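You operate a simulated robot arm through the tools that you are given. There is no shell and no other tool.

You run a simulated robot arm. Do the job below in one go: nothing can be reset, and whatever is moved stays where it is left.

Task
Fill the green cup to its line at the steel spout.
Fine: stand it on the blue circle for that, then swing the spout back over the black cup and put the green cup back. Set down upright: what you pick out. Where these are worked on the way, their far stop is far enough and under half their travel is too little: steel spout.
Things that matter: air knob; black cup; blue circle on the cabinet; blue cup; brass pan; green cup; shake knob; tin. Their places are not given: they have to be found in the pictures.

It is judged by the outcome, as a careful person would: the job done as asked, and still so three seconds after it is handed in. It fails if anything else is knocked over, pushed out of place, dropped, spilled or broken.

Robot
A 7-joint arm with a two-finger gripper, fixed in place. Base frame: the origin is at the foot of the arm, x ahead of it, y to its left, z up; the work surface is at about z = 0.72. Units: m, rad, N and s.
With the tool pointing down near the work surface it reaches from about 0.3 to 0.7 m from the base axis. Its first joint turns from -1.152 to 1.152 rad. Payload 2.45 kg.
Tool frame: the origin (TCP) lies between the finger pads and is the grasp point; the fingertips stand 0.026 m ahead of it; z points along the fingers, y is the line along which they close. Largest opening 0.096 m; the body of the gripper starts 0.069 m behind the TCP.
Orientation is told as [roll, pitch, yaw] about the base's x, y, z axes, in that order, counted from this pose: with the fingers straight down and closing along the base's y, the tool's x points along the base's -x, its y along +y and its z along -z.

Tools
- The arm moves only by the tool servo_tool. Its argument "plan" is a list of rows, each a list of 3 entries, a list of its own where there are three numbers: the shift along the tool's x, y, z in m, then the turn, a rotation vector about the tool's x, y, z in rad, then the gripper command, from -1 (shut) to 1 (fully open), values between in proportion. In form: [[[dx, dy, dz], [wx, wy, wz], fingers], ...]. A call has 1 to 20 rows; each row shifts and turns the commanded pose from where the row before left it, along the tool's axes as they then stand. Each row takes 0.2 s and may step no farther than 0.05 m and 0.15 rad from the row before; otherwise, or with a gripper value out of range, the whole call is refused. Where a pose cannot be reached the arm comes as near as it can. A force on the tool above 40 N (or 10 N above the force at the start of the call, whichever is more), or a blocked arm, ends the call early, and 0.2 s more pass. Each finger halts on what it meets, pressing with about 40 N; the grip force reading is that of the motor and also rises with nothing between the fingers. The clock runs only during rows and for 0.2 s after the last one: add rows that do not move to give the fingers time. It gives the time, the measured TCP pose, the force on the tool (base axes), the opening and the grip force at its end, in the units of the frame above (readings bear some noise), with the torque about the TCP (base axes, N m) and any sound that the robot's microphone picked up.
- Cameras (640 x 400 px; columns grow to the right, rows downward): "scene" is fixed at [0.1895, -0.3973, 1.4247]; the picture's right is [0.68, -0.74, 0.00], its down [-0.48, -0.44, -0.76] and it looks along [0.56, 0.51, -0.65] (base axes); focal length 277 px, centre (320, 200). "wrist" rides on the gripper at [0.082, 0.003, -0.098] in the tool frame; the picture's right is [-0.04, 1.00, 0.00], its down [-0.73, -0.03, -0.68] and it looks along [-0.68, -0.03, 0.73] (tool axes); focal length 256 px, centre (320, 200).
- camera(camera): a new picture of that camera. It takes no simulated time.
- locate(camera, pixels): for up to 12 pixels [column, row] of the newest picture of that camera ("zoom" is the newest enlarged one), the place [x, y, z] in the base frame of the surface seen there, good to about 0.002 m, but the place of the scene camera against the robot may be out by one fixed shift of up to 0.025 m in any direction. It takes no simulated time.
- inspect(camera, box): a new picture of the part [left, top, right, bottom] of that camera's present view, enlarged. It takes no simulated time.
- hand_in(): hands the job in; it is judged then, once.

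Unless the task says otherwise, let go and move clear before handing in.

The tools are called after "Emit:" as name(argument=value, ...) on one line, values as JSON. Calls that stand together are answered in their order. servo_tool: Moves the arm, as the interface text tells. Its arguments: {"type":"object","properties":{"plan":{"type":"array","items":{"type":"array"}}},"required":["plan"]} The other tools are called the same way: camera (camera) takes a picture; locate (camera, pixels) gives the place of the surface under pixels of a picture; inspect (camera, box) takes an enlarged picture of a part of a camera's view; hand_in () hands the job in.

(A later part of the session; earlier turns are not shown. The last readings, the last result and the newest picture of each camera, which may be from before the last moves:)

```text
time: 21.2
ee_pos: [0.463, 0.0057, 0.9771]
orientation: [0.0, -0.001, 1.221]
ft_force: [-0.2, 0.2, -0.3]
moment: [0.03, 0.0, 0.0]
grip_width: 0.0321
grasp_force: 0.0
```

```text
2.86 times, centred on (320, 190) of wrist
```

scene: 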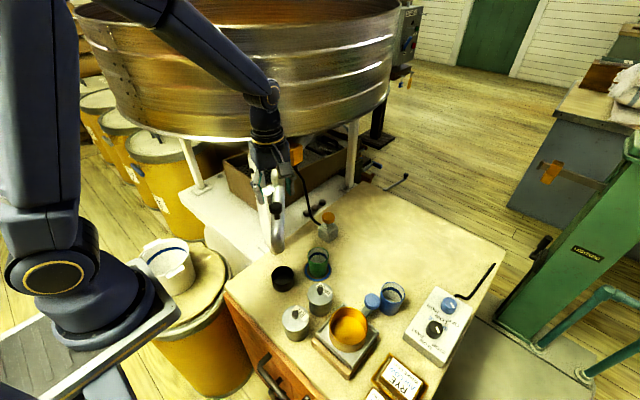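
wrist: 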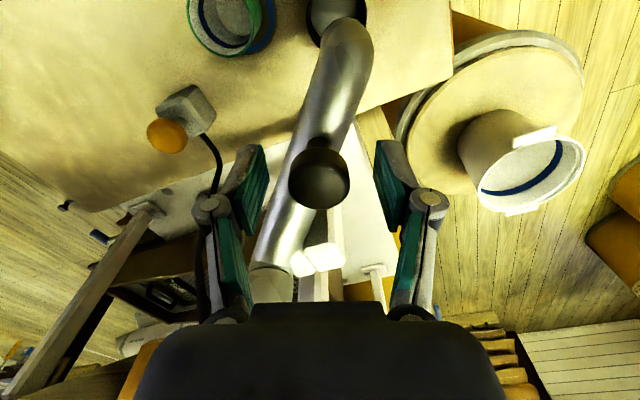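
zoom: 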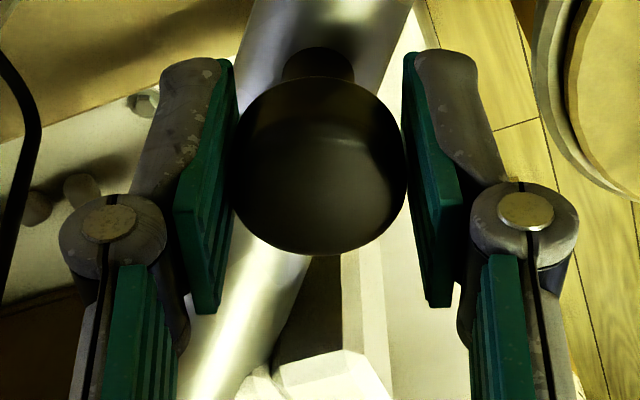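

The disc is neatly caged with a small gap on each side. I'll start the swing along the arc in small steps, do the first half, and check.

Emit:
servo_tool(plan=[[[0.0032, -0.0082, 0], [0, 0, 0], -0.33], [[0.0023, -0.0085, 0], [0, 0, 0], -0.33], [[0.00145, -0.0088, 0], [0, 0, 0], -0.33], [[0, 0, 0], [0, 0, 0], -0.33]])

Emit:
camera(camera="wrist")

Emit:
inspect(camera="scene", box=[230, 120, 370, 300])

```text
time: 22.2
ee_pos: [0.482, -0.0085, 0.9769]
orientation: [0.0, 0.0, 1.221]
ft_force: [-0.8, -0.5, 0.1]
moment: [-0.01, -0.05, -0.02]
grip_width: 0.0321
grasp_force: 0.1
```

```text
taken
```

wrist: 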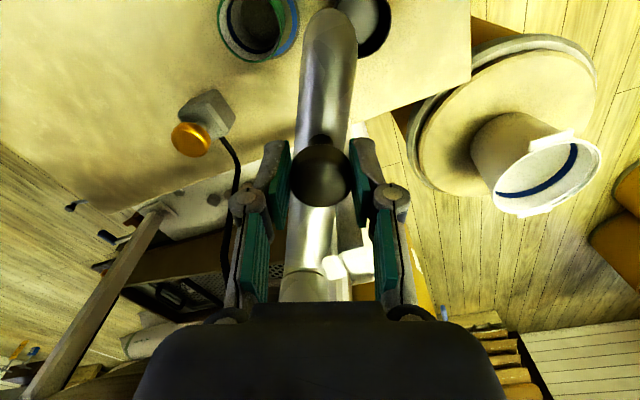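

```text
2.22 times, centred on (300, 210) of scene
```

zoom: 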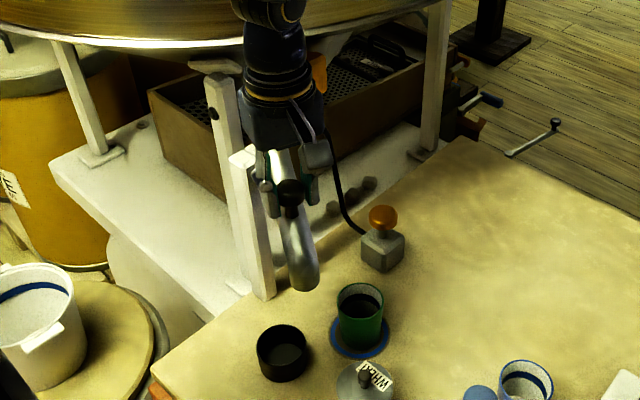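

The spout swings freely at under 1 N, and the knob stays centred in the cage. I'll continue along the arc.

Emit:
servo_tool(plan=[[[0.0005, -0.0088, 0], [0, 0, 0], -0.33], [[-0.00045, -0.0088, 0], [0, 0, 0], -0.33], [[-0.0014, -0.0088, 0], [0, 0, 0], -0.33], [[0, 0, 0], [0, 0, 0], -0.33]])

Emit:
camera(camera="wrist")

Emit:
inspect(camera="scene", box=[230, 120, 370, 300])

```text
time: 23.2
ee_pos: [0.508, -0.0157, 0.9802]
orientation: [0.001, 0.0, 1.219]
ft_force: [-0.4, 0.8, 0.0]
moment: [0.02, 0.03, -0.03]
grip_width: 0.0322
grasp_force: 0.1
```

```text
taken
```

wrist: 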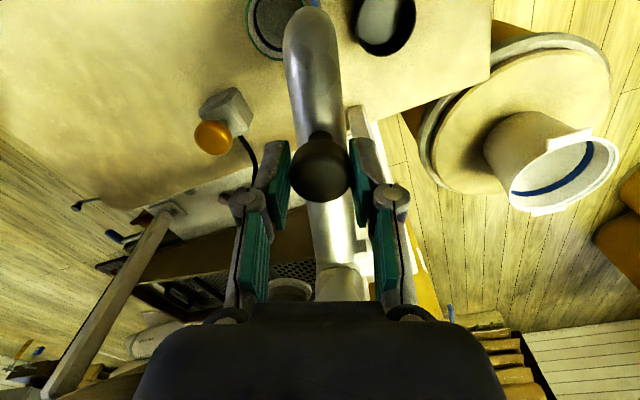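

```text
2.22 times, centred on (300, 210) of scene
```

zoom: 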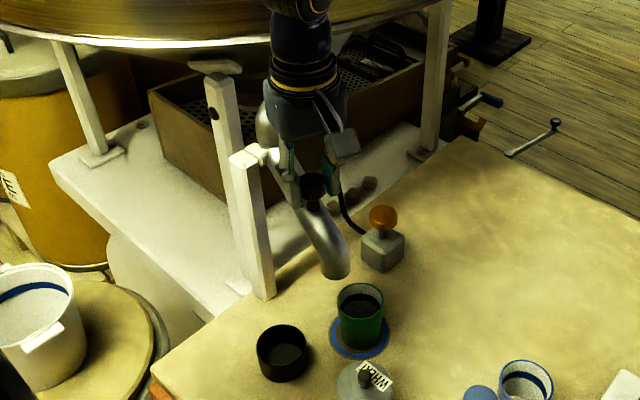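

The spout tip is getting close to the green cup and the force is still under 1 N. I'll continue toward the far stop.

Emit:
servo_tool(plan=[[[-0.0023, -0.0085, 0.001], [0, 0, 0], -0.33], [[-0.0031, -0.0083, 0.001], [0, 0, 0], -0.33], [[0, 0, 0], [0, 0, 0], -0.33]])

Emit:
camera(camera="wrist")

Emit:
inspect(camera="scene", box=[230, 120, 370, 300])

```text
time: 24.0
ee_pos: [0.5254, -0.018, 0.9776]
orientation: [0.0, 0.0, 1.22]
ft_force: [-0.5, 0.3, 0.3]
moment: [-0.04, 0.05, 0.0]
grip_width: 0.0325
grasp_force: 0.1
```

```text
taken
```

wrist: 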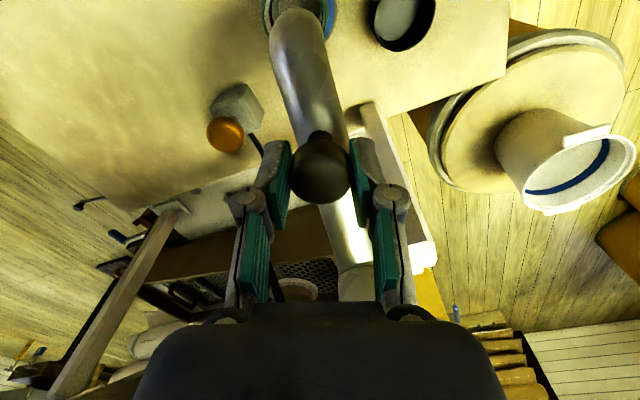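

```text
2.22 times, centred on (300, 210) of scene
```

zoom: 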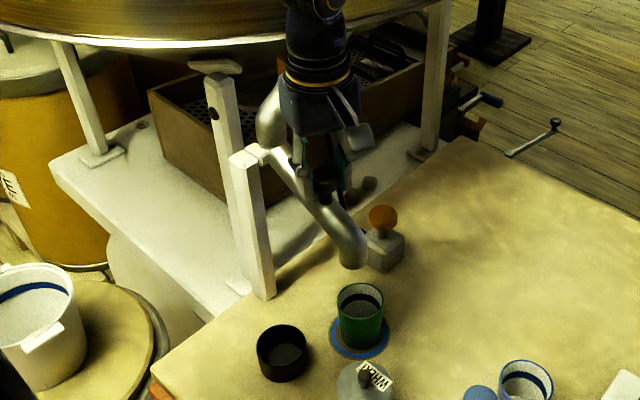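

The tip now looks to be over the green cup (wrist view (297,25)). I'll check the tip position and then nudge in small steps to feel for the far stop.

Emit:
locate(camera="wrist", pixels=[[297, 20], [297, 40], [280, 30], [318, 30], [320, 180], [265, 15], [334, 15], [340, 240]])

Emit:
servo_tool(plan=[[[-0.0022, -0.005, 0], [0, 0, 0], -0.33], [[0, 0, 0], [0, 0, 0], -0.33]])

Emit:
camera(camera="wrist")

```text
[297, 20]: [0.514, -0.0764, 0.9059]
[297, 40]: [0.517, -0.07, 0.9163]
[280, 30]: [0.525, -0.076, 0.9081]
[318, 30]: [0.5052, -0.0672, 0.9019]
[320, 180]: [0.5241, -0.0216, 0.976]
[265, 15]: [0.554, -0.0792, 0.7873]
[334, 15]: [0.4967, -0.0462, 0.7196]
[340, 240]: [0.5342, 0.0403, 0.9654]
```

```text
time: 24.6
ee_pos: [0.5299, -0.0163, 0.9765]
orientation: [0.0, 0.001, 1.219]
ft_force: [-0.8, 0.1, -0.3]
moment: [-0.03, 0.0, 0.02]
grip_width: 0.0322
grasp_force: 0.0
```

```text
taken
```

wrist: 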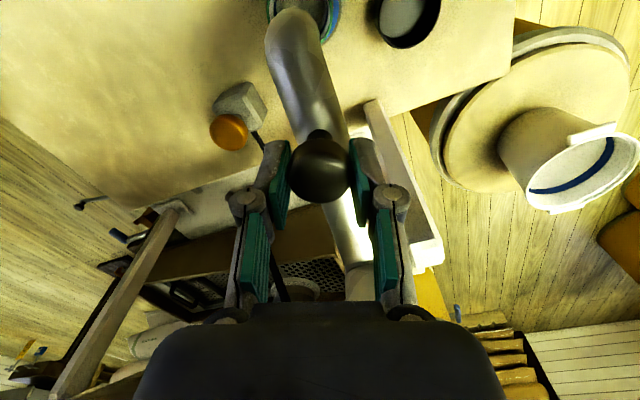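

Before the nudge the tip was near (0.515,-0.074), so it needs about 15 mm more to be over the cup centre (0.529,-0.066). I'll keep nudging and watch the force.

Emit:
servo_tool(plan=[[[-0.0025, -0.0044, 0], [0, 0, 0], -0.33], [[0, 0, 0], [0, 0, 0], -0.33]])

Emit:
camera(camera="wrist")

Emit:
locate(camera="wrist", pixels=[[290, 20], [290, 40], [272, 30], [310, 30], [320, 180], [320, 160]])

Emit:
inspect(camera="scene", box=[230, 120, 370, 300])

```text
time: 25.2
ee_pos: [0.5347, -0.016, 0.9766]
orientation: [0.002, 0.001, 1.219]
ft_force: [-6.4, 0.8, -1.0]
moment: [-0.03, 0.11, 0.01]
grip_width: 0.0365
grasp_force: 2.9
```

```text
taken
```

wrist: 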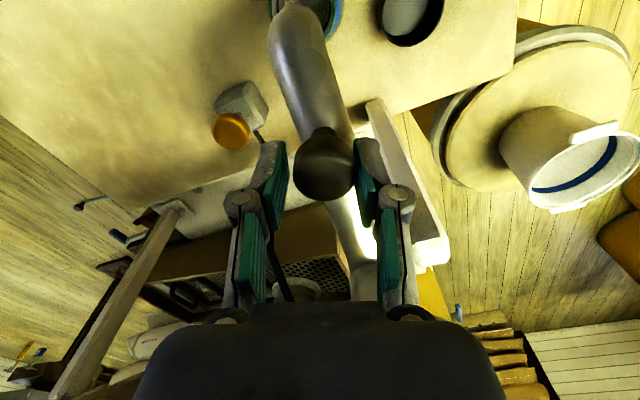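

```text
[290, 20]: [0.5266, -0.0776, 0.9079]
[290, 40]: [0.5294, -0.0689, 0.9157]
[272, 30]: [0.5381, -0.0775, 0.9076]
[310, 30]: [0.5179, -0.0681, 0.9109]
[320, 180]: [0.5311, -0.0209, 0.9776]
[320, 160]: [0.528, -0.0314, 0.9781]
```

```text
2.22 times, centred on (300, 210) of scene
```

zoom: 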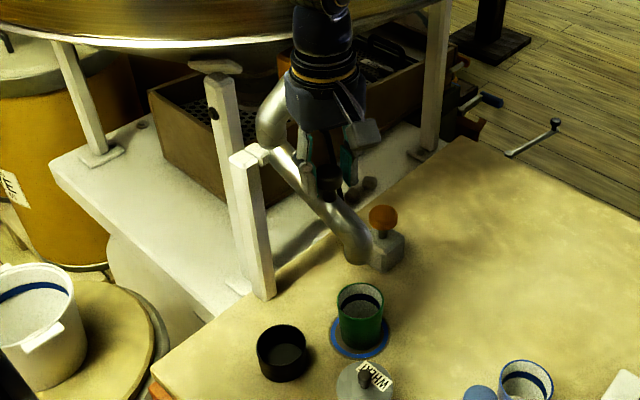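

The force jumped to 6.4 N against the swing and a finger was pushed back, so the spout is at its far stop with the tip near (0.527,-0.073) over the cup. I'll ease off, open and lift clear without dragging the knob.

Emit:
servo_tool(plan=[[[0, 0.0035, 0], [0, 0, 0], -0.25], [[0, 0, 0], [0, 0, 0], 0.1], [[0, 0, 0], [0, 0, 0], 0.25], [[0, 0, 0], [0, 0, 0], 0.25], [[0, 0, -0.02], [0, 0, 0], 0.25], [[0, 0, -0.03], [0, 0, 0], 0.25], [[0, 0, 0], [0, 0, 0], 0.25]])

Emit:
camera(camera="wrist")

Emit:
locate(camera="wrist", pixels=[[320, 140], [300, 30], [290, 60]])

```text
time: 26.8
ee_pos: [0.5352, -0.0125, 1.0279]
orientation: [-0.001, -0.001, 1.22]
ft_force: [1.1, -0.3, 0.5]
moment: [0.02, 0.01, 0.01]
grip_width: 0.0598
grasp_force: 0.0
```

```text
taken
```

wrist: 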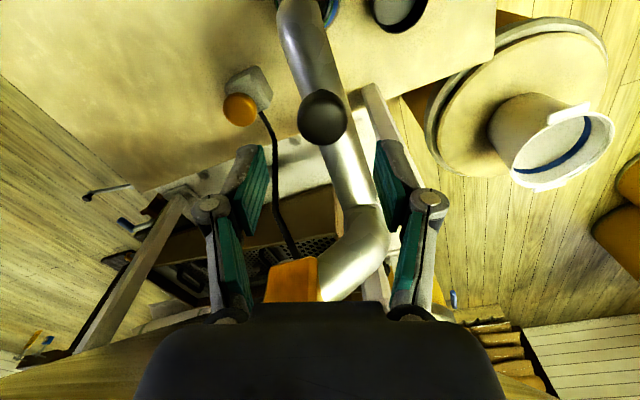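

```text
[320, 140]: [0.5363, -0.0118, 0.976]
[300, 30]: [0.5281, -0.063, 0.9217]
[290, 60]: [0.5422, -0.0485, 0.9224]
```

The spout stayed over the cup and the fingers are clear of the knob. I'll back off to the right, turn the tool back to yaw 1.571 and shut the fingers. Then I'll tilt the tool 25° so its upper part leans away from the vat for pressing the orange button.

Emit:
servo_tool(plan=[[[0.0308, -0.0201, -0.0107], [0, 0, 0], 0.25], [[0.0308, -0.0201, -0.0107], [0, 0, 0], 0.0], [[0.0308, -0.0201, -0.0107], [0, 0, 0], -0.4], [[0, 0, 0], [0, 0, -0.117], -0.8], [[0, 0, 0], [0, 0, -0.117], -1], [[0, 0, 0], [0, 0, -0.117], -1], [[0, 0, 0], [0, -0.145, 0], -1], [[0, 0, 0], [0, -0.145, 0], -1], [[0, 0, 0], [0, -0.146, 0], -1], [[0, 0, 0], [0, 0, 0], -1]])

Emit:
camera(camera="wrist")

Emit:
camera(camera="scene")

```text
time: 29.0
ee_pos: [0.5569, -0.1224, 1.06]
orientation: [0.001, -0.438, 1.574]
ft_force: [0.5, 0.0, 0.0]
moment: [0.0, 0.01, 0.02]
grip_width: 0.0
grasp_force: 28.5
```

```text
taken
```

wrist: 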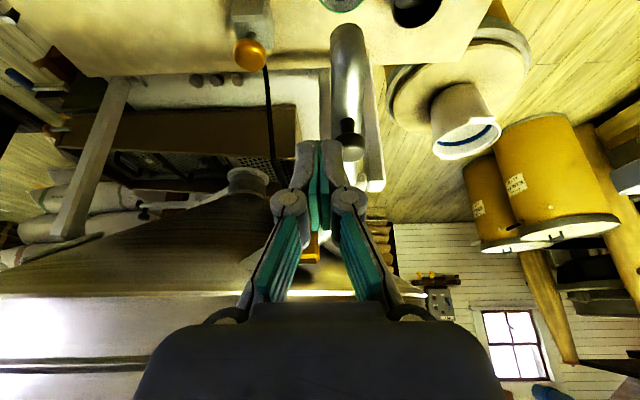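

```text
taken
```

scene: 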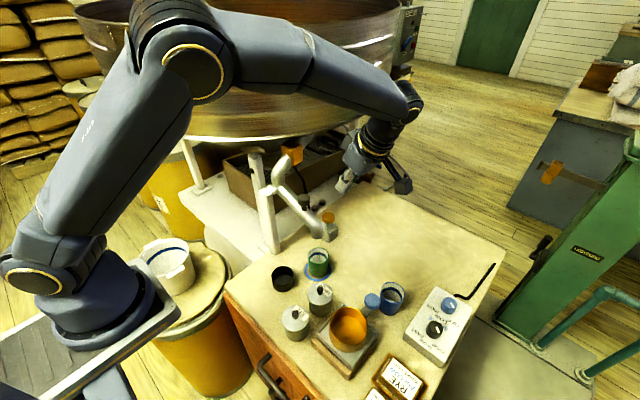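

The tool leans away from the vat as planned, and the button is in view at (250,53). I'll move across and down to button height while staying right of it, then look again.

Emit:
servo_tool(plan=[[[0.0157, -0.0178, 0.0335], [0, 0, 0], -1], [[0.0157, -0.0178, 0.0335], [0, 0, 0], -1], [[0.0157, -0.0178, 0.0335], [0, 0, 0], -1], [[0.0157, -0.0178, 0.0335], [0, 0, 0], -1], [[0.0115, -0.0178, 0.0245], [0, 0, 0], -1], [[0, 0, 0], [0, 0, 0], -1]])

Emit:
camera(camera="wrist")

Emit:
camera(camera="scene")

```text
time: 30.4
ee_pos: [0.6443, -0.1242, 0.8871]
orientation: [0.0, -0.437, 1.569]
ft_force: [0.3, -0.4, -0.5]
moment: [-0.01, -0.01, 0.01]
grip_width: 0.0001
grasp_force: 28.1
```

```text
taken
```

wrist: 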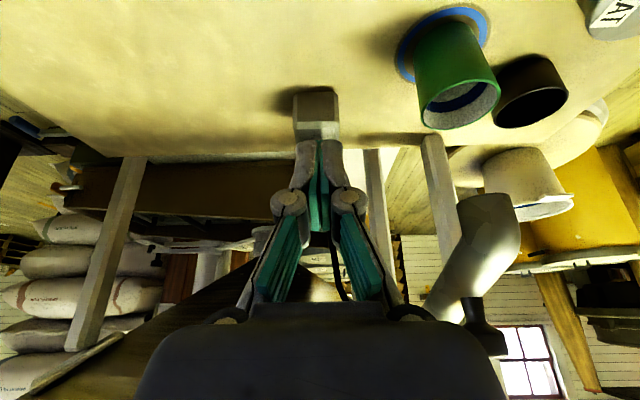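

```text
taken
```

scene: 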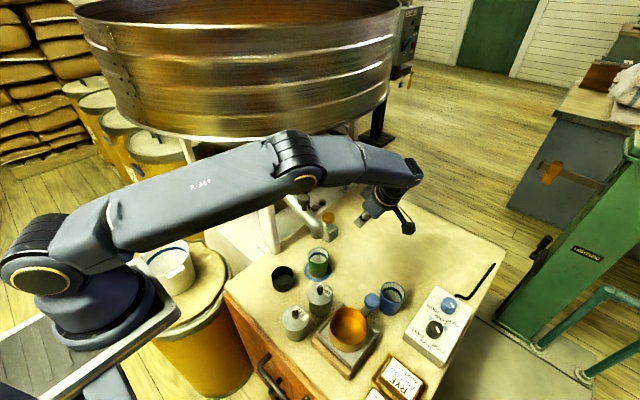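

The fingers now hide the cap, but its box shows at (316,112), in line with them. I'll measure the box and recheck the cap in an enlarged scene view.

Emit:
locate(camera="wrist", pixels=[[296, 110], [336, 110], [316, 93], [316, 130], [298, 135], [336, 135], [485, 205], [490, 200], [450, 60], [495, 85]])

Emit:
inspect(camera="scene", box=[290, 190, 370, 290])

```text
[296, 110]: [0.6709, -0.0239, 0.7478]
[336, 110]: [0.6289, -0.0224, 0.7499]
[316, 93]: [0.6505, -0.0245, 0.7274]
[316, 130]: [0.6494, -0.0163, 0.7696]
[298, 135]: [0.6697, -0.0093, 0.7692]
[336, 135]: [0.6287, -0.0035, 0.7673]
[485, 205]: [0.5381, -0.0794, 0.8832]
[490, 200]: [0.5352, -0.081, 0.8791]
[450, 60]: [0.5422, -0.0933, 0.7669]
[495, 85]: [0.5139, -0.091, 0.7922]
```

```text
4.00 times, centred on (330, 240) of scene
```

zoom: 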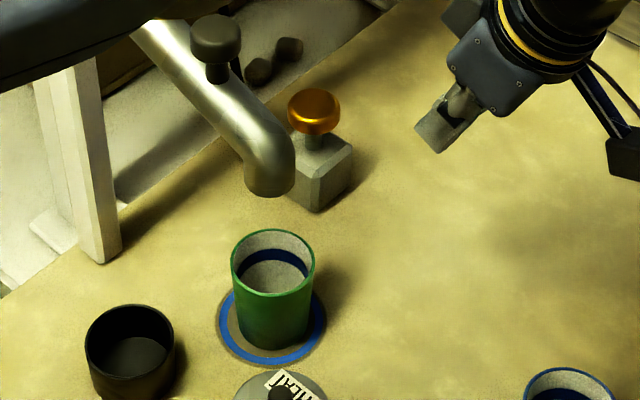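

The box spans x 0.6285–0.671, so the cap is centred near (0.649,-0.003). I also want to verify the spout mouth sits over the cup, so I'll compare both in the same scene frame.

Emit:
locate(camera="zoom", pixels=[[248, 188], [292, 186], [270, 194], [260, 192], [282, 193], [233, 262], [314, 262], [273, 231], [272, 295], [315, 92], [292, 110], [336, 110]])

```text
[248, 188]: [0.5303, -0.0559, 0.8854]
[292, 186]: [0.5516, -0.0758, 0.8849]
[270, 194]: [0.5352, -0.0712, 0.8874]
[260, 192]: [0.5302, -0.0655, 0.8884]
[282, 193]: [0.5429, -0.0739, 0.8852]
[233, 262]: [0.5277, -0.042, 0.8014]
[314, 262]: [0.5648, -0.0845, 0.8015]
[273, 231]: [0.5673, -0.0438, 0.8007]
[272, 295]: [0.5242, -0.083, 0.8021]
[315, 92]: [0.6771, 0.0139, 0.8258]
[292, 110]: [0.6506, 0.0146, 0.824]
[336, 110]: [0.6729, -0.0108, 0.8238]
```

In the scene frame the spout mouth is centred about (0.542,-0.065) and the cup at (0.546,-0.063), so the mouth is within 5 mm of the cup's centre. I'll now move the closed fingertips over the button, still above it.

Emit:
servo_tool(plan=[[[-0.0365, -0.001, 0.0171], [0, 0, 0], -1], [[-0.0365, -0.001, 0.0171], [0, 0, 0], -1], [[-0.0365, -0.001, 0.0171], [0, 0, 0], -1], [[0, 0, 0], [0, 0, 0], -1]])

Emit:
camera(camera="scene")

Emit:
inspect(camera="scene", box=[290, 170, 390, 290])

Emit:
camera(camera="wrist")

```text
time: 31.4
ee_pos: [0.6451, -0.0025, 0.886]
orientation: [0.002, -0.437, 1.571]
ft_force: [0.2, -0.1, 0.4]
moment: [-0.04, 0.03, 0.02]
grip_width: 0.0
grasp_force: 28.9
```

```text
taken
```

scene: 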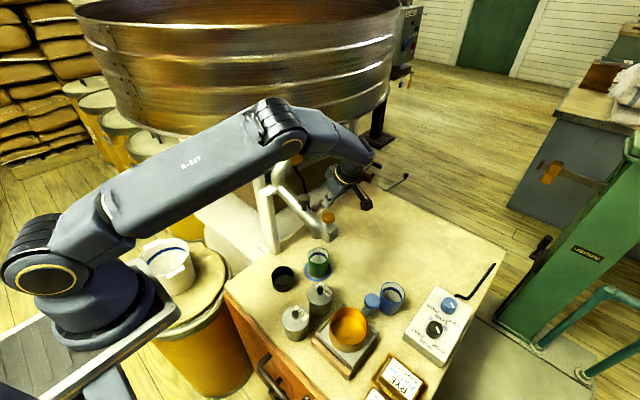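

```text
3.33 times, centred on (340, 230) of scene
```

zoom: 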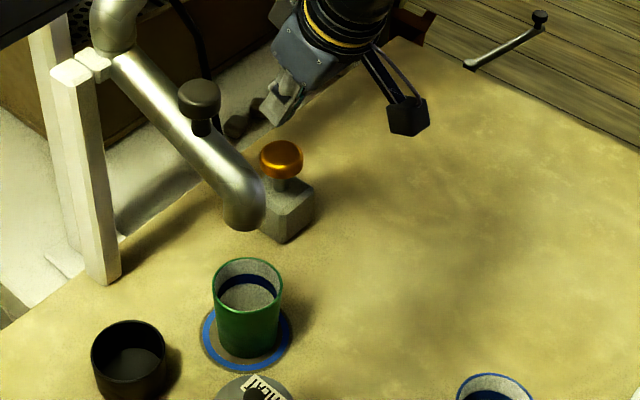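

```text
taken
```

wrist: 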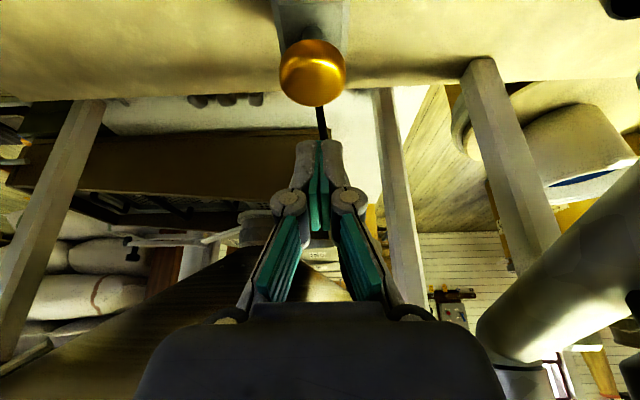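

The cap now shows below the fingertips at (312,72), and the cup interior is clear in the scene view. I'll measure the cap precisely from here.

Emit:
locate(camera="wrist", pixels=[[312, 72], [284, 72], [341, 72], [312, 50], [312, 90], [312, 98], [312, 103], [300, 60], [330, 60]])

```text
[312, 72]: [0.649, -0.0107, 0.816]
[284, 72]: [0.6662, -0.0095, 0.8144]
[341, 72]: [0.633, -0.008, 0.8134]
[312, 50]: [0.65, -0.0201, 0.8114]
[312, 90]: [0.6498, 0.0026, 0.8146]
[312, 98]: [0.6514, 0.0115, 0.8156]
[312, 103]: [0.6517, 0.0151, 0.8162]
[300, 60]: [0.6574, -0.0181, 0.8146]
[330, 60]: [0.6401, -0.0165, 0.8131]
```

The cap centre is (0.650,-0.003) with its top at z 0.816, 4.5 mm beyond the tool in x. I'll correct that and lower to just above the cap.

Emit:
servo_tool(plan=[[[0.008, -0.0045, 0.0172], [0, 0, 0], -1], [[0.0075, 0, 0.016], [0, 0, 0], -1], [[0, 0, 0], [0, 0, 0], -1]])

Emit:
camera(camera="wrist")

Emit:
inspect(camera="scene", box=[290, 170, 390, 290])

```text
time: 32.2
ee_pos: [0.652, -0.0025, 0.8479]
orientation: [0.0, -0.437, 1.57]
ft_force: [0.3, 0.5, -0.2]
moment: [-0.01, 0.02, -0.01]
grip_width: 0.0
grasp_force: 28.1
```

```text
taken
```

wrist: 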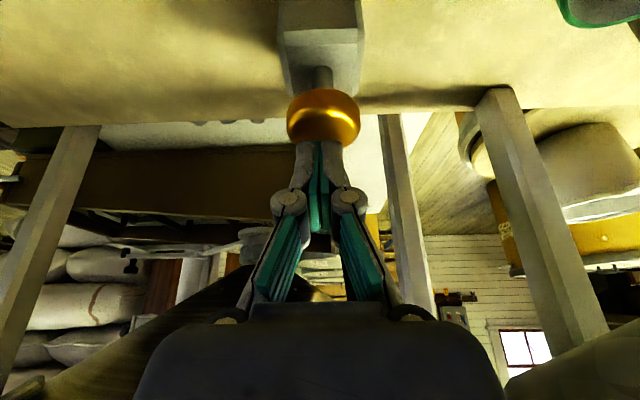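

```text
3.33 times, centred on (340, 230) of scene
```

zoom: 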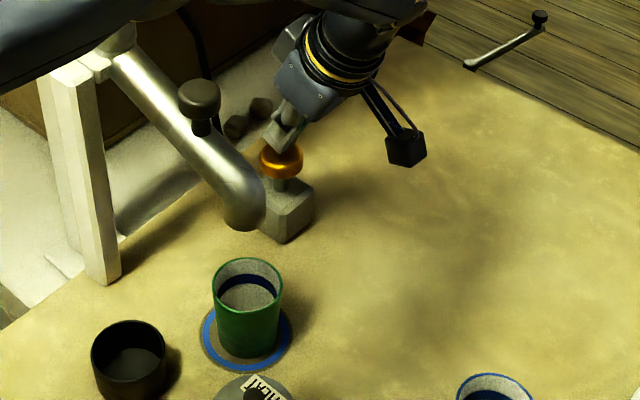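

The fingertips sit just above the cap centre. I'll press down in millimetre steps and watch force, sound and the cup.

Emit:
servo_tool(plan=[[[0.0013, 0, 0.0027], [0, 0, 0], -1], [[0.0008, 0, 0.0018], [0, 0, 0], -1]])

Emit:
inspect(camera="scene", box=[290, 190, 370, 290])

```text
time: 32.8
ee_pos: [0.6531, -0.0029, 0.8429]
orientation: [-0.001, -0.435, 1.57]
ft_force: [-0.3, 0.6, 0.9]
moment: [-0.02, -0.02, -0.02]
grip_width: 0.0
grasp_force: 28.6
```

```text
4.00 times, centred on (330, 240) of scene
```

zoom: 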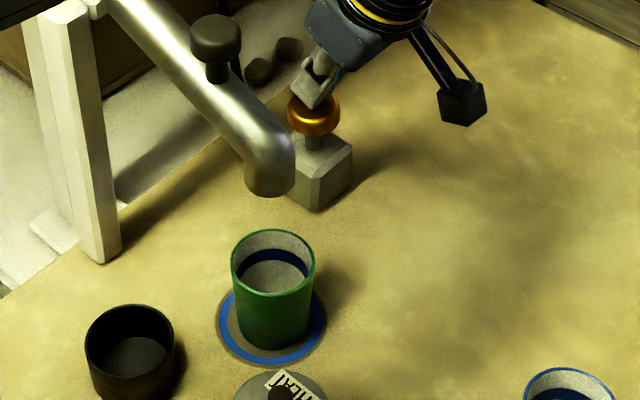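

There is no real contact force yet at z 0.843, and the cup is still empty. I'll go 2 mm lower.

Emit:
servo_tool(plan=[[[0.0008, 0, 0.0018], [0, 0, 0], -1]])

Emit:
inspect(camera="scene", box=[290, 190, 370, 290])

```text
time: 33.2
ee_pos: [0.6531, -0.0022, 0.8397]
orientation: [0.001, -0.436, 1.57]
ft_force: [-1.5, -0.1, 1.5]
moment: [0.0, 0.04, -0.03]
grip_width: 0.0002
grasp_force: 28.6
```

```text
4.00 times, centred on (330, 240) of scene
```

zoom: 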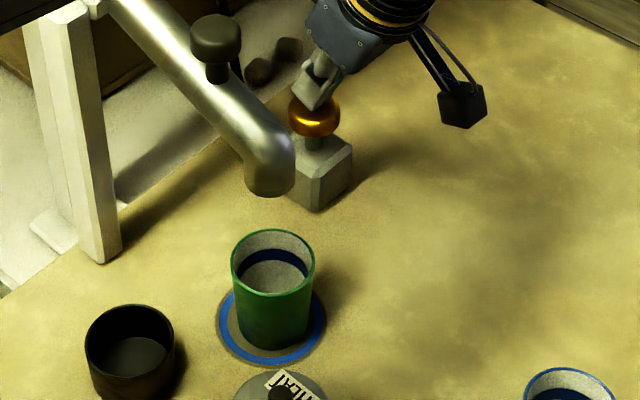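

The force is 1.5 N upward at z 0.840, so contact is just beginning. Next I'll go another 2 mm.

Emit:
servo_tool(plan=[[[0.0008, 0, 0.0018], [0, 0, 0], -1]])

Emit:
inspect(camera="scene", box=[290, 190, 370, 290])

```text
time: 33.6
ee_pos: [0.6537, -0.0021, 0.8387]
orientation: [0.0, -0.435, 1.571]
ft_force: [-2.0, -0.5, 1.5]
moment: [0.01, 0.04, 0.0]
grip_width: 0.0002
grasp_force: 28.4
```

```text
4.00 times, centred on (330, 240) of scene
```

zoom: 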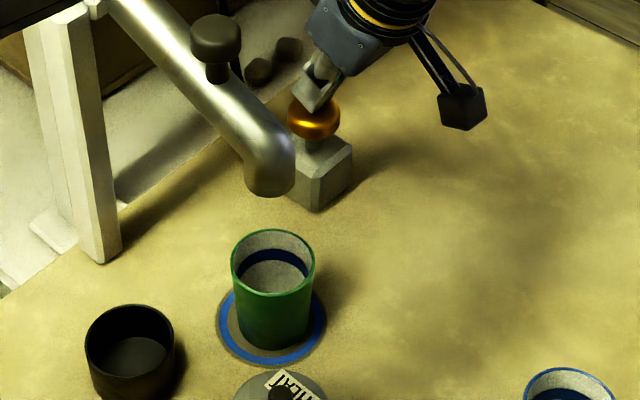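

The cap is moving down with a light force and nothing is flowing yet. I'll keep pressing in 2 mm steps.

Emit:
servo_tool(plan=[[[0.0008, 0, 0.0018], [0, 0, 0], -1]])

Emit:
inspect(camera="scene", box=[290, 190, 370, 290])

```text
time: 34.0
ee_pos: [0.6529, -0.0024, 0.8365]
orientation: [-0.002, -0.438, 1.57]
ft_force: [1.5, 0.0, 1.4]
moment: [0.01, 0.01, 0.0]
grip_width: 0.0001
grasp_force: 28.2
```

```text
4.00 times, centred on (330, 240) of scene
```

zoom: 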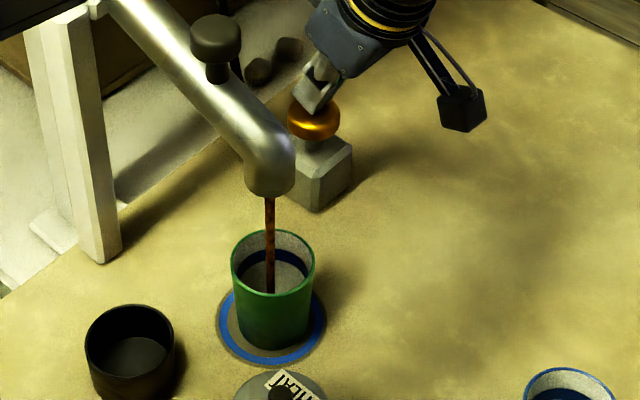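

A thin brown stream is now falling into the cup, from (270,200) to (270,290) in the enlarged view. I'll hold this pose briefly to judge the flow rate.

Emit:
servo_tool(plan=[[[0, 0, 0], [0, 0, 0], -1]])

Emit:
inspect(camera="scene", box=[300, 215, 350, 285])

```text
time: 34.4
ee_pos: [0.6525, -0.0016, 0.8368]
orientation: [0.001, -0.434, 1.569]
ft_force: [0.7, 0.0, 2.3]
moment: [0.02, -0.03, 0.04]
grip_width: 0.0
grasp_force: 28.2
```

```text
5.71 times, centred on (325, 250) of scene
```

zoom: 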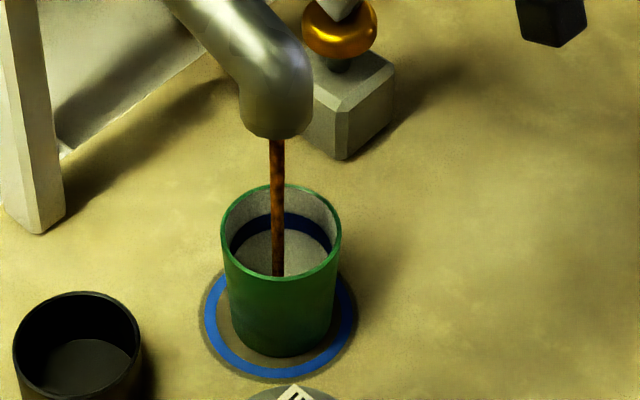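

The stream is steady but no level shows yet. I'll hold a little longer.

Emit:
servo_tool(plan=[[[0, 0, 0], [0, 0, 0], -1], [[0, 0, 0], [0, 0, 0], -1]])

Emit:
inspect(camera="scene", box=[300, 215, 350, 285])

```text
time: 35.0
ee_pos: [0.6526, -0.0031, 0.8367]
orientation: [0.001, -0.434, 1.569]
ft_force: [-0.2, -0.2, 1.5]
moment: [0.01, -0.02, 0.0]
grip_width: 0.0002
grasp_force: 28.5
```

```text
5.71 times, centred on (325, 250) of scene
```

zoom: 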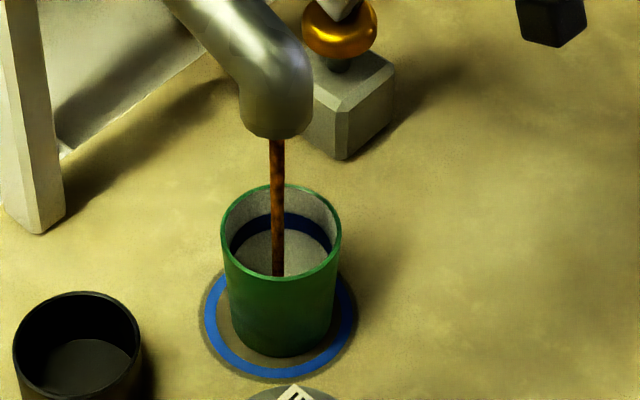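

The floor is still pale near the far wall, and the stream lands in the part hidden behind the near wall. I'll keep holding.

Emit:
servo_tool(plan=[[[0, 0, 0], [0, 0, 0], -1], [[0, 0, 0], [0, 0, 0], -1], [[0, 0, 0], [0, 0, 0], -1]])

Emit:
inspect(camera="scene", box=[300, 215, 350, 285])

```text
time: 35.8
ee_pos: [0.6535, -0.0033, 0.8354]
orientation: [0.0, -0.435, 1.571]
ft_force: [0.5, -0.5, 1.6]
moment: [0.02, 0.05, -0.02]
grip_width: 0.0
grasp_force: 28.2
```

```text
5.71 times, centred on (325, 250) of scene
```

zoom: 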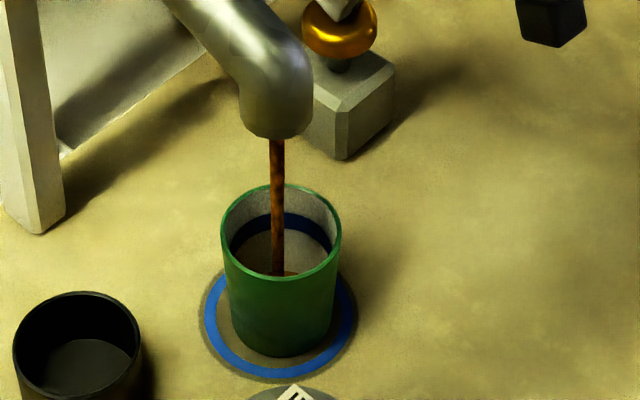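

Brown grain now shows at (290,272). I'll read its height to estimate the fill rate.

Emit:
locate(camera="zoom", pixels=[[288, 273], [294, 271], [300, 268], [300, 260], [305, 225], [305, 240], [305, 215], [265, 190], [290, 250]])

```text
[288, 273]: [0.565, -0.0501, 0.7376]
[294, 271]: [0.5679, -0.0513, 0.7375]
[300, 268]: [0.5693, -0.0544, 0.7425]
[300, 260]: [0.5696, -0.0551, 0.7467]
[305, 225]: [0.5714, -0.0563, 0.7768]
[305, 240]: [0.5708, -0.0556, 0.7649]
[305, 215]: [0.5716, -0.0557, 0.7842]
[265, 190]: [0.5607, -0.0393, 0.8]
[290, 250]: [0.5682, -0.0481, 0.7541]
```

The grain surface is about 5 mm above the floor after roughly 1.9 s, so the fill is slow at about 2.5 mm/s and the line is some 30 mm higher. I'll hold about 4 s and check again.

Emit:
servo_tool(plan=[[[0, 0, 0], [0, 0, 0], -1], [[0, 0, 0], [0, 0, 0], -1], [[0, 0, 0], [0, 0, 0], -1], [[0, 0, 0], [0, 0, 0], -1], [[0, 0, 0], [0, 0, 0], -1], [[0, 0, 0], [0, 0, 0], -1], [[0, 0, 0], [0, 0, 0], -1], [[0, 0, 0], [0, 0, 0], -1], [[0, 0, 0], [0, 0, 0], -1], [[0, 0, 0], [0, 0, 0], -1], [[0, 0, 0], [0, 0, 0], -1], [[0, 0, 0], [0, 0, 0], -1]])

Emit:
inspect(camera="scene", box=[300, 215, 350, 285])

Emit:
locate(camera="zoom", pixels=[[290, 265], [295, 260], [300, 255], [300, 248], [265, 260], [260, 265], [305, 235], [305, 222], [305, 212], [318, 240], [318, 230]])

```text
time: 38.4
ee_pos: [0.6534, -0.0021, 0.8359]
orientation: [0.0, -0.437, 1.57]
ft_force: [-0.2, 0.9, 2.9]
moment: [0.01, 0.02, 0.02]
grip_width: 0.0001
grasp_force: 28.4
```

```text
5.71 times, centred on (325, 250) of scene
```

zoom: 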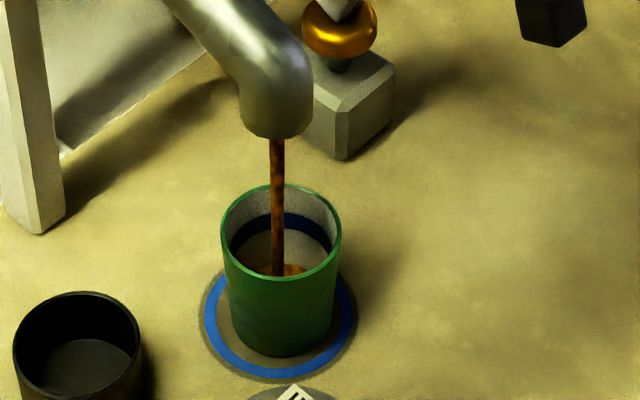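

```text
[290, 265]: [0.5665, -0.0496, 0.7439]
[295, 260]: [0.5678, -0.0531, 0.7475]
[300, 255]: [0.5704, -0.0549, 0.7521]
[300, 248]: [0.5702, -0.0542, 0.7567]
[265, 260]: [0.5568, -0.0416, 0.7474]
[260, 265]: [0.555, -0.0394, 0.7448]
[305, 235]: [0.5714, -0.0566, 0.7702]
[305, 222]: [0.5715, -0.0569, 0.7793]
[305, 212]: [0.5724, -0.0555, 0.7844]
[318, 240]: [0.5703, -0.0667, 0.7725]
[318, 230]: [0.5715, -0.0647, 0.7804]
```

The grain edge at the far wall is now at z≈0.744 in the scene frame, a rise of about 2.5 mm/s. I'll measure the line band's edges in the same frame at higher magnification.

Emit:
inspect(camera="scene", box=[314, 244, 334, 264])

```text
16.00 times, centred on (324, 254) of scene
```

zoom: 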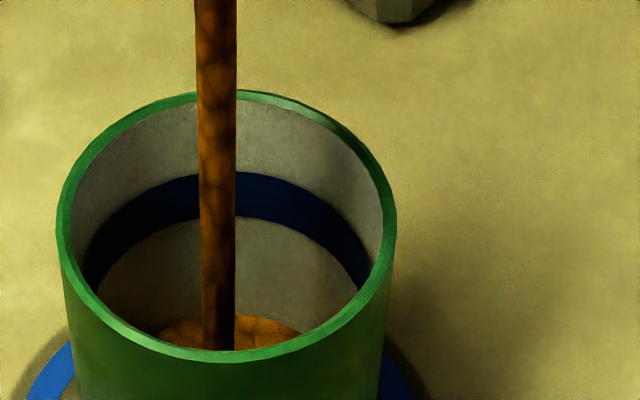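

This close view is very clear, with the band between about (270,177) and (270,221) and the grain at (280,325). I'll measure those heights.

Emit:
locate(camera="zoom", pixels=[[262, 175], [262, 219], [310, 198], [310, 242], [150, 188], [150, 232], [270, 322], [265, 335], [180, 330], [190, 325], [285, 330], [250, 93]])

```text
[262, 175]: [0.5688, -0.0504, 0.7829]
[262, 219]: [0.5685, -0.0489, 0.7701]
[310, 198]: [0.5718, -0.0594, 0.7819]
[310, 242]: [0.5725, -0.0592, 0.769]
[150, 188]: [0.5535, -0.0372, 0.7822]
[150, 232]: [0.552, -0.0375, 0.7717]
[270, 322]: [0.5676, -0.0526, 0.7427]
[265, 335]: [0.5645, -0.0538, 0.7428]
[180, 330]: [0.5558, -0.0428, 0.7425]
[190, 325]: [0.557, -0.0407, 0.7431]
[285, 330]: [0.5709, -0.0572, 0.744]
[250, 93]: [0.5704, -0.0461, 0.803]
```

The line band runs from z 0.770 to 0.7825 in the scene frame with its middle at about 0.776, and the grain is at 0.743. That leaves about 33 mm, or roughly 13 s. I'll hold 4 s and recheck.

Emit:
servo_tool(plan=[[[0, 0, 0], [0, 0, 0], -1], [[0, 0, 0], [0, 0, 0], -1], [[0, 0, 0], [0, 0, 0], -1], [[0, 0, 0], [0, 0, 0], -1], [[0, 0, 0], [0, 0, 0], -1], [[0, 0, 0], [0, 0, 0], -1], [[0, 0, 0], [0, 0, 0], -1], [[0, 0, 0], [0, 0, 0], -1], [[0, 0, 0], [0, 0, 0], -1], [[0, 0, 0], [0, 0, 0], -1], [[0, 0, 0], [0, 0, 0], -1], [[0, 0, 0], [0, 0, 0], -1], [[0, 0, 0], [0, 0, 0], -1], [[0, 0, 0], [0, 0, 0], -1], [[0, 0, 0], [0, 0, 0], -1], [[0, 0, 0], [0, 0, 0], -1], [[0, 0, 0], [0, 0, 0], -1], [[0, 0, 0], [0, 0, 0], -1], [[0, 0, 0], [0, 0, 0], -1], [[0, 0, 0], [0, 0, 0], -1]])

Emit:
inspect(camera="scene", box=[314, 244, 334, 264])

Emit:
locate(camera="zoom", pixels=[[262, 300], [265, 310], [180, 310], [190, 320], [285, 310], [300, 300], [262, 330]])

```text
time: 42.6
ee_pos: [0.6527, -0.002, 0.8364]
orientation: [0.001, -0.437, 1.57]
ft_force: [0.0, 0.3, 1.7]
moment: [0.0, 0.0, 0.0]
grip_width: 0.0
grasp_force: 28.8
```

```text
16.00 times, centred on (324, 254) of scene
```

zoom: 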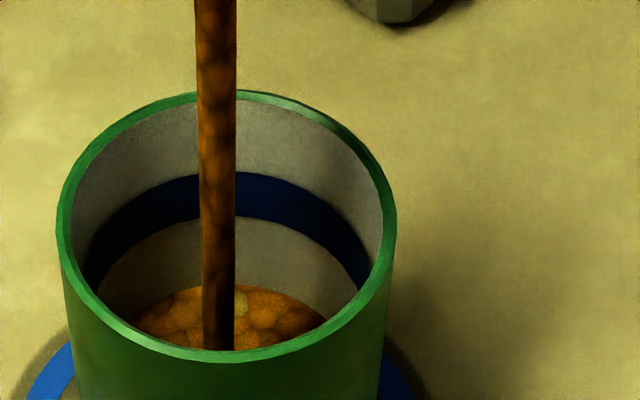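

```text
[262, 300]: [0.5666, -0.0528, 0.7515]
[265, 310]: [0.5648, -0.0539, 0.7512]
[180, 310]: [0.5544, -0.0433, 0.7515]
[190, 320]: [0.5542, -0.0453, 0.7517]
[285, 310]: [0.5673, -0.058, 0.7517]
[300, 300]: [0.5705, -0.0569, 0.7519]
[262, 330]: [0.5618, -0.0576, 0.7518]
```

The surface is at 0.7516, rising 2.1 mm/s, so about 24 mm or roughly 12 s remain. I'll hold another 4.2 s.

Emit:
servo_tool(plan=[[[0, 0, 0], [0, 0, 0], -1], [[0, 0, 0], [0, 0, 0], -1], [[0, 0, 0], [0, 0, 0], -1], [[0, 0, 0], [0, 0, 0], -1], [[0, 0, 0], [0, 0, 0], -1], [[0, 0, 0], [0, 0, 0], -1], [[0, 0, 0], [0, 0, 0], -1], [[0, 0, 0], [0, 0, 0], -1], [[0, 0, 0], [0, 0, 0], -1], [[0, 0, 0], [0, 0, 0], -1], [[0, 0, 0], [0, 0, 0], -1], [[0, 0, 0], [0, 0, 0], -1], [[0, 0, 0], [0, 0, 0], -1], [[0, 0, 0], [0, 0, 0], -1], [[0, 0, 0], [0, 0, 0], -1], [[0, 0, 0], [0, 0, 0], -1], [[0, 0, 0], [0, 0, 0], -1], [[0, 0, 0], [0, 0, 0], -1], [[0, 0, 0], [0, 0, 0], -1], [[0, 0, 0], [0, 0, 0], -1]])

Emit:
inspect(camera="scene", box=[314, 244, 334, 264])

Emit:
locate(camera="zoom", pixels=[[262, 290], [265, 310], [180, 300], [190, 320], [285, 300], [300, 300], [262, 330]])

```text
time: 46.8
ee_pos: [0.653, -0.002, 0.8367]
orientation: [0.0, -0.436, 1.57]
ft_force: [0.0, 0.3, 1.6]
moment: [-0.02, 0.02, 0.02]
grip_width: 0.0001
grasp_force: 28.4
```

```text
16.00 times, centred on (324, 254) of scene
```

zoom: 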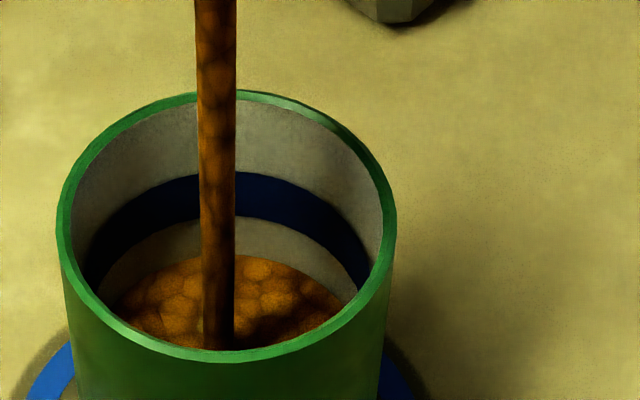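

```text
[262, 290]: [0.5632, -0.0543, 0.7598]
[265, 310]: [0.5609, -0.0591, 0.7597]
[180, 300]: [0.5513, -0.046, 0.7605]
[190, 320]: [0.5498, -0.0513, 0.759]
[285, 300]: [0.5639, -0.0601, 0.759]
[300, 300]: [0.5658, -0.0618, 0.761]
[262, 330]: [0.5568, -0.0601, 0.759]
```

The level is 0.760 and rising about 1.95 mm/s, so around 8 s remain. I'll hold another 4.2 s, which should bring it near the band's lower edge.

Emit:
servo_tool(plan=[[[0, 0, 0], [0, 0, 0], -1], [[0, 0, 0], [0, 0, 0], -1], [[0, 0, 0], [0, 0, 0], -1], [[0, 0, 0], [0, 0, 0], -1], [[0, 0, 0], [0, 0, 0], -1], [[0, 0, 0], [0, 0, 0], -1], [[0, 0, 0], [0, 0, 0], -1], [[0, 0, 0], [0, 0, 0], -1], [[0, 0, 0], [0, 0, 0], -1], [[0, 0, 0], [0, 0, 0], -1], [[0, 0, 0], [0, 0, 0], -1], [[0, 0, 0], [0, 0, 0], -1], [[0, 0, 0], [0, 0, 0], -1], [[0, 0, 0], [0, 0, 0], -1], [[0, 0, 0], [0, 0, 0], -1], [[0, 0, 0], [0, 0, 0], -1], [[0, 0, 0], [0, 0, 0], -1], [[0, 0, 0], [0, 0, 0], -1], [[0, 0, 0], [0, 0, 0], -1], [[0, 0, 0], [0, 0, 0], -1]])

Emit:
inspect(camera="scene", box=[314, 244, 334, 264])

Emit:
locate(camera="zoom", pixels=[[262, 260], [265, 300], [180, 280], [190, 310], [285, 280], [300, 300], [262, 330]])

```text
time: 51.0
ee_pos: [0.6542, -0.0023, 0.8366]
orientation: [-0.001, -0.436, 1.573]
ft_force: [0.0, -0.2, 2.3]
moment: [0.01, 0.0, 0.01]
grip_width: 0.0
grasp_force: 28.3
```

```text
16.00 times, centred on (324, 254) of scene
```

zoom: 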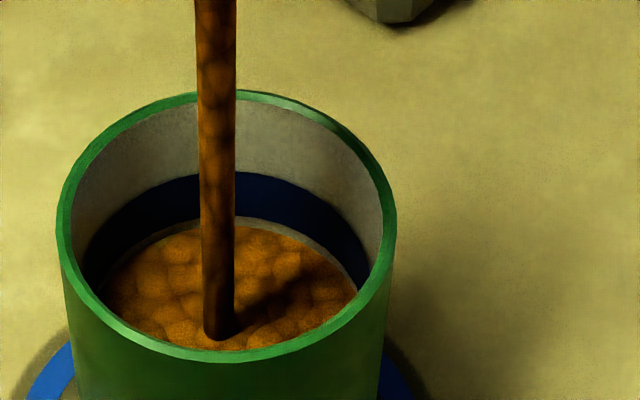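

```text
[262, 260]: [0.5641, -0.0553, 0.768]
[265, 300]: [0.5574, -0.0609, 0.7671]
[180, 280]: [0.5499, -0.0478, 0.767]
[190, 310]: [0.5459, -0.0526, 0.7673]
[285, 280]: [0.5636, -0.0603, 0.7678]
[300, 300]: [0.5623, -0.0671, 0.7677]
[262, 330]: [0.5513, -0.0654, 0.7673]
```

The level is 0.7675, just under the band's lower edge at 0.770, rising about 1.8 mm/s. I'll hold 3.2 s more, then check before releasing.

Emit:
servo_tool(plan=[[[0, 0, 0], [0, 0, 0], -1], [[0, 0, 0], [0, 0, 0], -1], [[0, 0, 0], [0, 0, 0], -1], [[0, 0, 0], [0, 0, 0], -1], [[0, 0, 0], [0, 0, 0], -1], [[0, 0, 0], [0, 0, 0], -1], [[0, 0, 0], [0, 0, 0], -1], [[0, 0, 0], [0, 0, 0], -1], [[0, 0, 0], [0, 0, 0], -1], [[0, 0, 0], [0, 0, 0], -1], [[0, 0, 0], [0, 0, 0], -1], [[0, 0, 0], [0, 0, 0], -1], [[0, 0, 0], [0, 0, 0], -1], [[0, 0, 0], [0, 0, 0], -1], [[0, 0, 0], [0, 0, 0], -1]])

Emit:
inspect(camera="scene", box=[314, 244, 334, 264])

Emit:
locate(camera="zoom", pixels=[[262, 250], [265, 290], [180, 270], [190, 300], [285, 270], [300, 290], [262, 320]])

```text
time: 54.2
ee_pos: [0.6516, -0.0025, 0.8362]
orientation: [0.0, -0.437, 1.572]
ft_force: [0.5, -0.2, 2.4]
moment: [0.0, 0.01, 0.01]
grip_width: 0.0001
grasp_force: 28.2
```

```text
16.00 times, centred on (324, 254) of scene
```

zoom: 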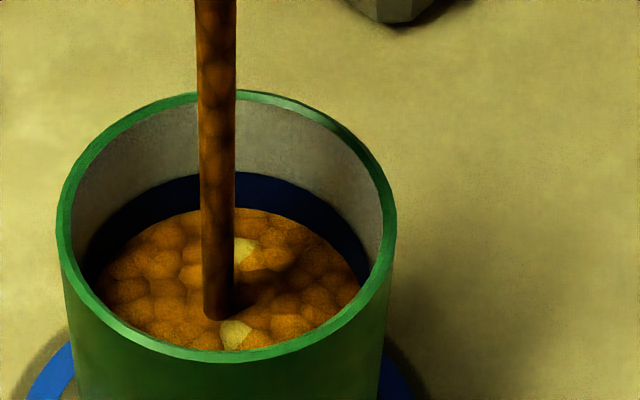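

```text
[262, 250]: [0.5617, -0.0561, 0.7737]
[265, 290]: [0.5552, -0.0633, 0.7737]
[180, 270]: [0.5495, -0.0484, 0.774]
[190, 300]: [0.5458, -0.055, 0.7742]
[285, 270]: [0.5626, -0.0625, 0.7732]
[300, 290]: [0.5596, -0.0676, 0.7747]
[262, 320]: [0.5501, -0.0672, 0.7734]
```

The level is 0.7738, inside the band and about 2 mm below its middle. I'll hold 0.4 s more and then lift off the button, allowing for the grain still in flight.

Emit:
servo_tool(plan=[[[0, 0, 0], [0, 0, 0], -1], [[0, 0, 0], [0, 0, 0], -1], [[-0.0042, 0, -0.0091], [0, 0, 0], -1], [[-0.0085, 0, -0.0181], [0, 0, 0], -1]])

Emit:
inspect(camera="scene", box=[314, 244, 334, 264])

Emit:
locate(camera="zoom", pixels=[[262, 250], [265, 290], [180, 270], [190, 300], [285, 270], [300, 290], [262, 320]])

```text
time: 55.2
ee_pos: [0.6527, -0.001, 0.8664]
orientation: [0.002, -0.438, 1.57]
ft_force: [0.1, 0.3, 1.3]
moment: [-0.01, 0.05, -0.03]
grip_width: 0.0
grasp_force: 28.2
```

```text
16.00 times, centred on (324, 254) of scene
```

zoom: 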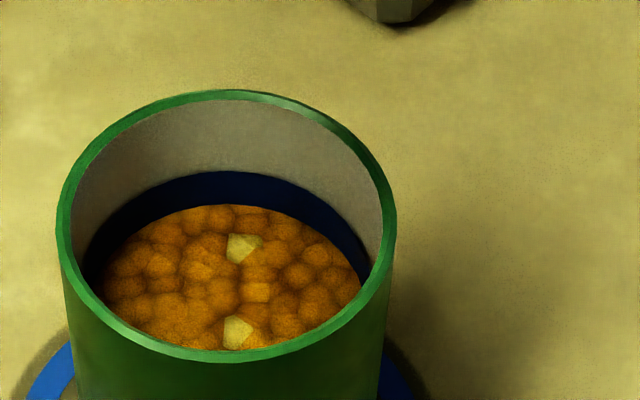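

```text
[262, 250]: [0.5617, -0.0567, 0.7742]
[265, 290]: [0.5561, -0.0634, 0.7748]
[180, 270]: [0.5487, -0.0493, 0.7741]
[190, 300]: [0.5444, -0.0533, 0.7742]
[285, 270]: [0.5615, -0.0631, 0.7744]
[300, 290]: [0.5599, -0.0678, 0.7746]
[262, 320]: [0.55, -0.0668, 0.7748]
```

The flow stopped cleanly with the level at about 0.7745. I'll check it once more against the band's edges to decide on a top-up.

Emit:
locate(camera="zoom", pixels=[[235, 165], [235, 172], [235, 178], [235, 190], [235, 200], [235, 205], [235, 212], [235, 225], [310, 195], [310, 225], [130, 205], [235, 97]])

```text
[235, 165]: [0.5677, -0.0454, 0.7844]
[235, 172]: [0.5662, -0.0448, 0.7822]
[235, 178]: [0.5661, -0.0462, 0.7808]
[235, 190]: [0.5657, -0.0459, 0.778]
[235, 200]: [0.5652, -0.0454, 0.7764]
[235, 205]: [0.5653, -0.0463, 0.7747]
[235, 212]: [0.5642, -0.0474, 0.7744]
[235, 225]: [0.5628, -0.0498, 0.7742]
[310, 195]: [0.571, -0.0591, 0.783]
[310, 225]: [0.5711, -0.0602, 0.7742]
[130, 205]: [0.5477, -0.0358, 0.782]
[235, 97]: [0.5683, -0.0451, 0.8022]
```

The band spans 0.770–0.7825 with its middle at about 0.776, and the level is 0.7744. One short press of about 0.8 s will bring it to the middle, so I'll press, hold and lift in one call.

Emit:
servo_tool(plan=[[[0.0085, 0, 0.0181], [0, 0, 0], -1], [[0.0042, 0, 0.0091], [0, 0, 0], -1], [[0, 0, 0], [0, 0, 0], -1], [[0, 0, 0], [0, 0, 0], -1], [[0, 0, 0], [0, 0, 0], -1], [[0, 0, 0], [0, 0, 0], -1], [[-0.0042, 0, -0.0091], [0, 0, 0], -1], [[-0.0085, 0, -0.0181], [0, 0, 0], -1]])

Emit:
inspect(camera="scene", box=[314, 244, 334, 264])

Emit:
locate(camera="zoom", pixels=[[262, 250], [265, 290], [180, 270], [190, 300], [285, 270], [300, 290], [262, 320]])

```text
time: 57.0
ee_pos: [0.6514, -0.0036, 0.8665]
orientation: [0.002, -0.437, 1.572]
ft_force: [0.2, -0.6, 0.3]
moment: [0.0, -0.04, 0.03]
grip_width: 0.0
grasp_force: 28.5
```

```text
16.00 times, centred on (324, 254) of scene
```

zoom: 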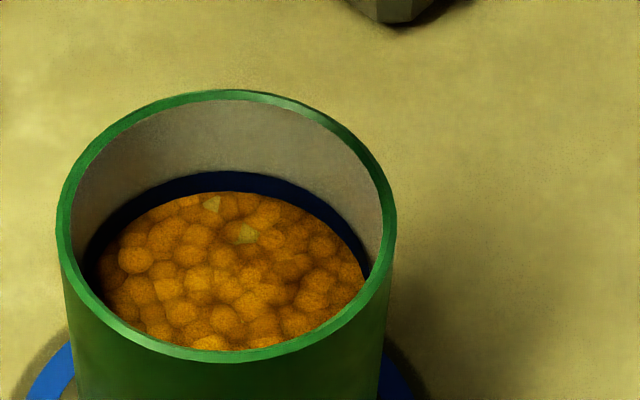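

```text
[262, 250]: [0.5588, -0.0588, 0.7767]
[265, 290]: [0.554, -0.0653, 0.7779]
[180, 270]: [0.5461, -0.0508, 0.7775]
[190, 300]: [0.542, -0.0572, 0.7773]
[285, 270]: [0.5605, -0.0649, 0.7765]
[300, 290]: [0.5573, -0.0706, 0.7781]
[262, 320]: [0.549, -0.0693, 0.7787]
```

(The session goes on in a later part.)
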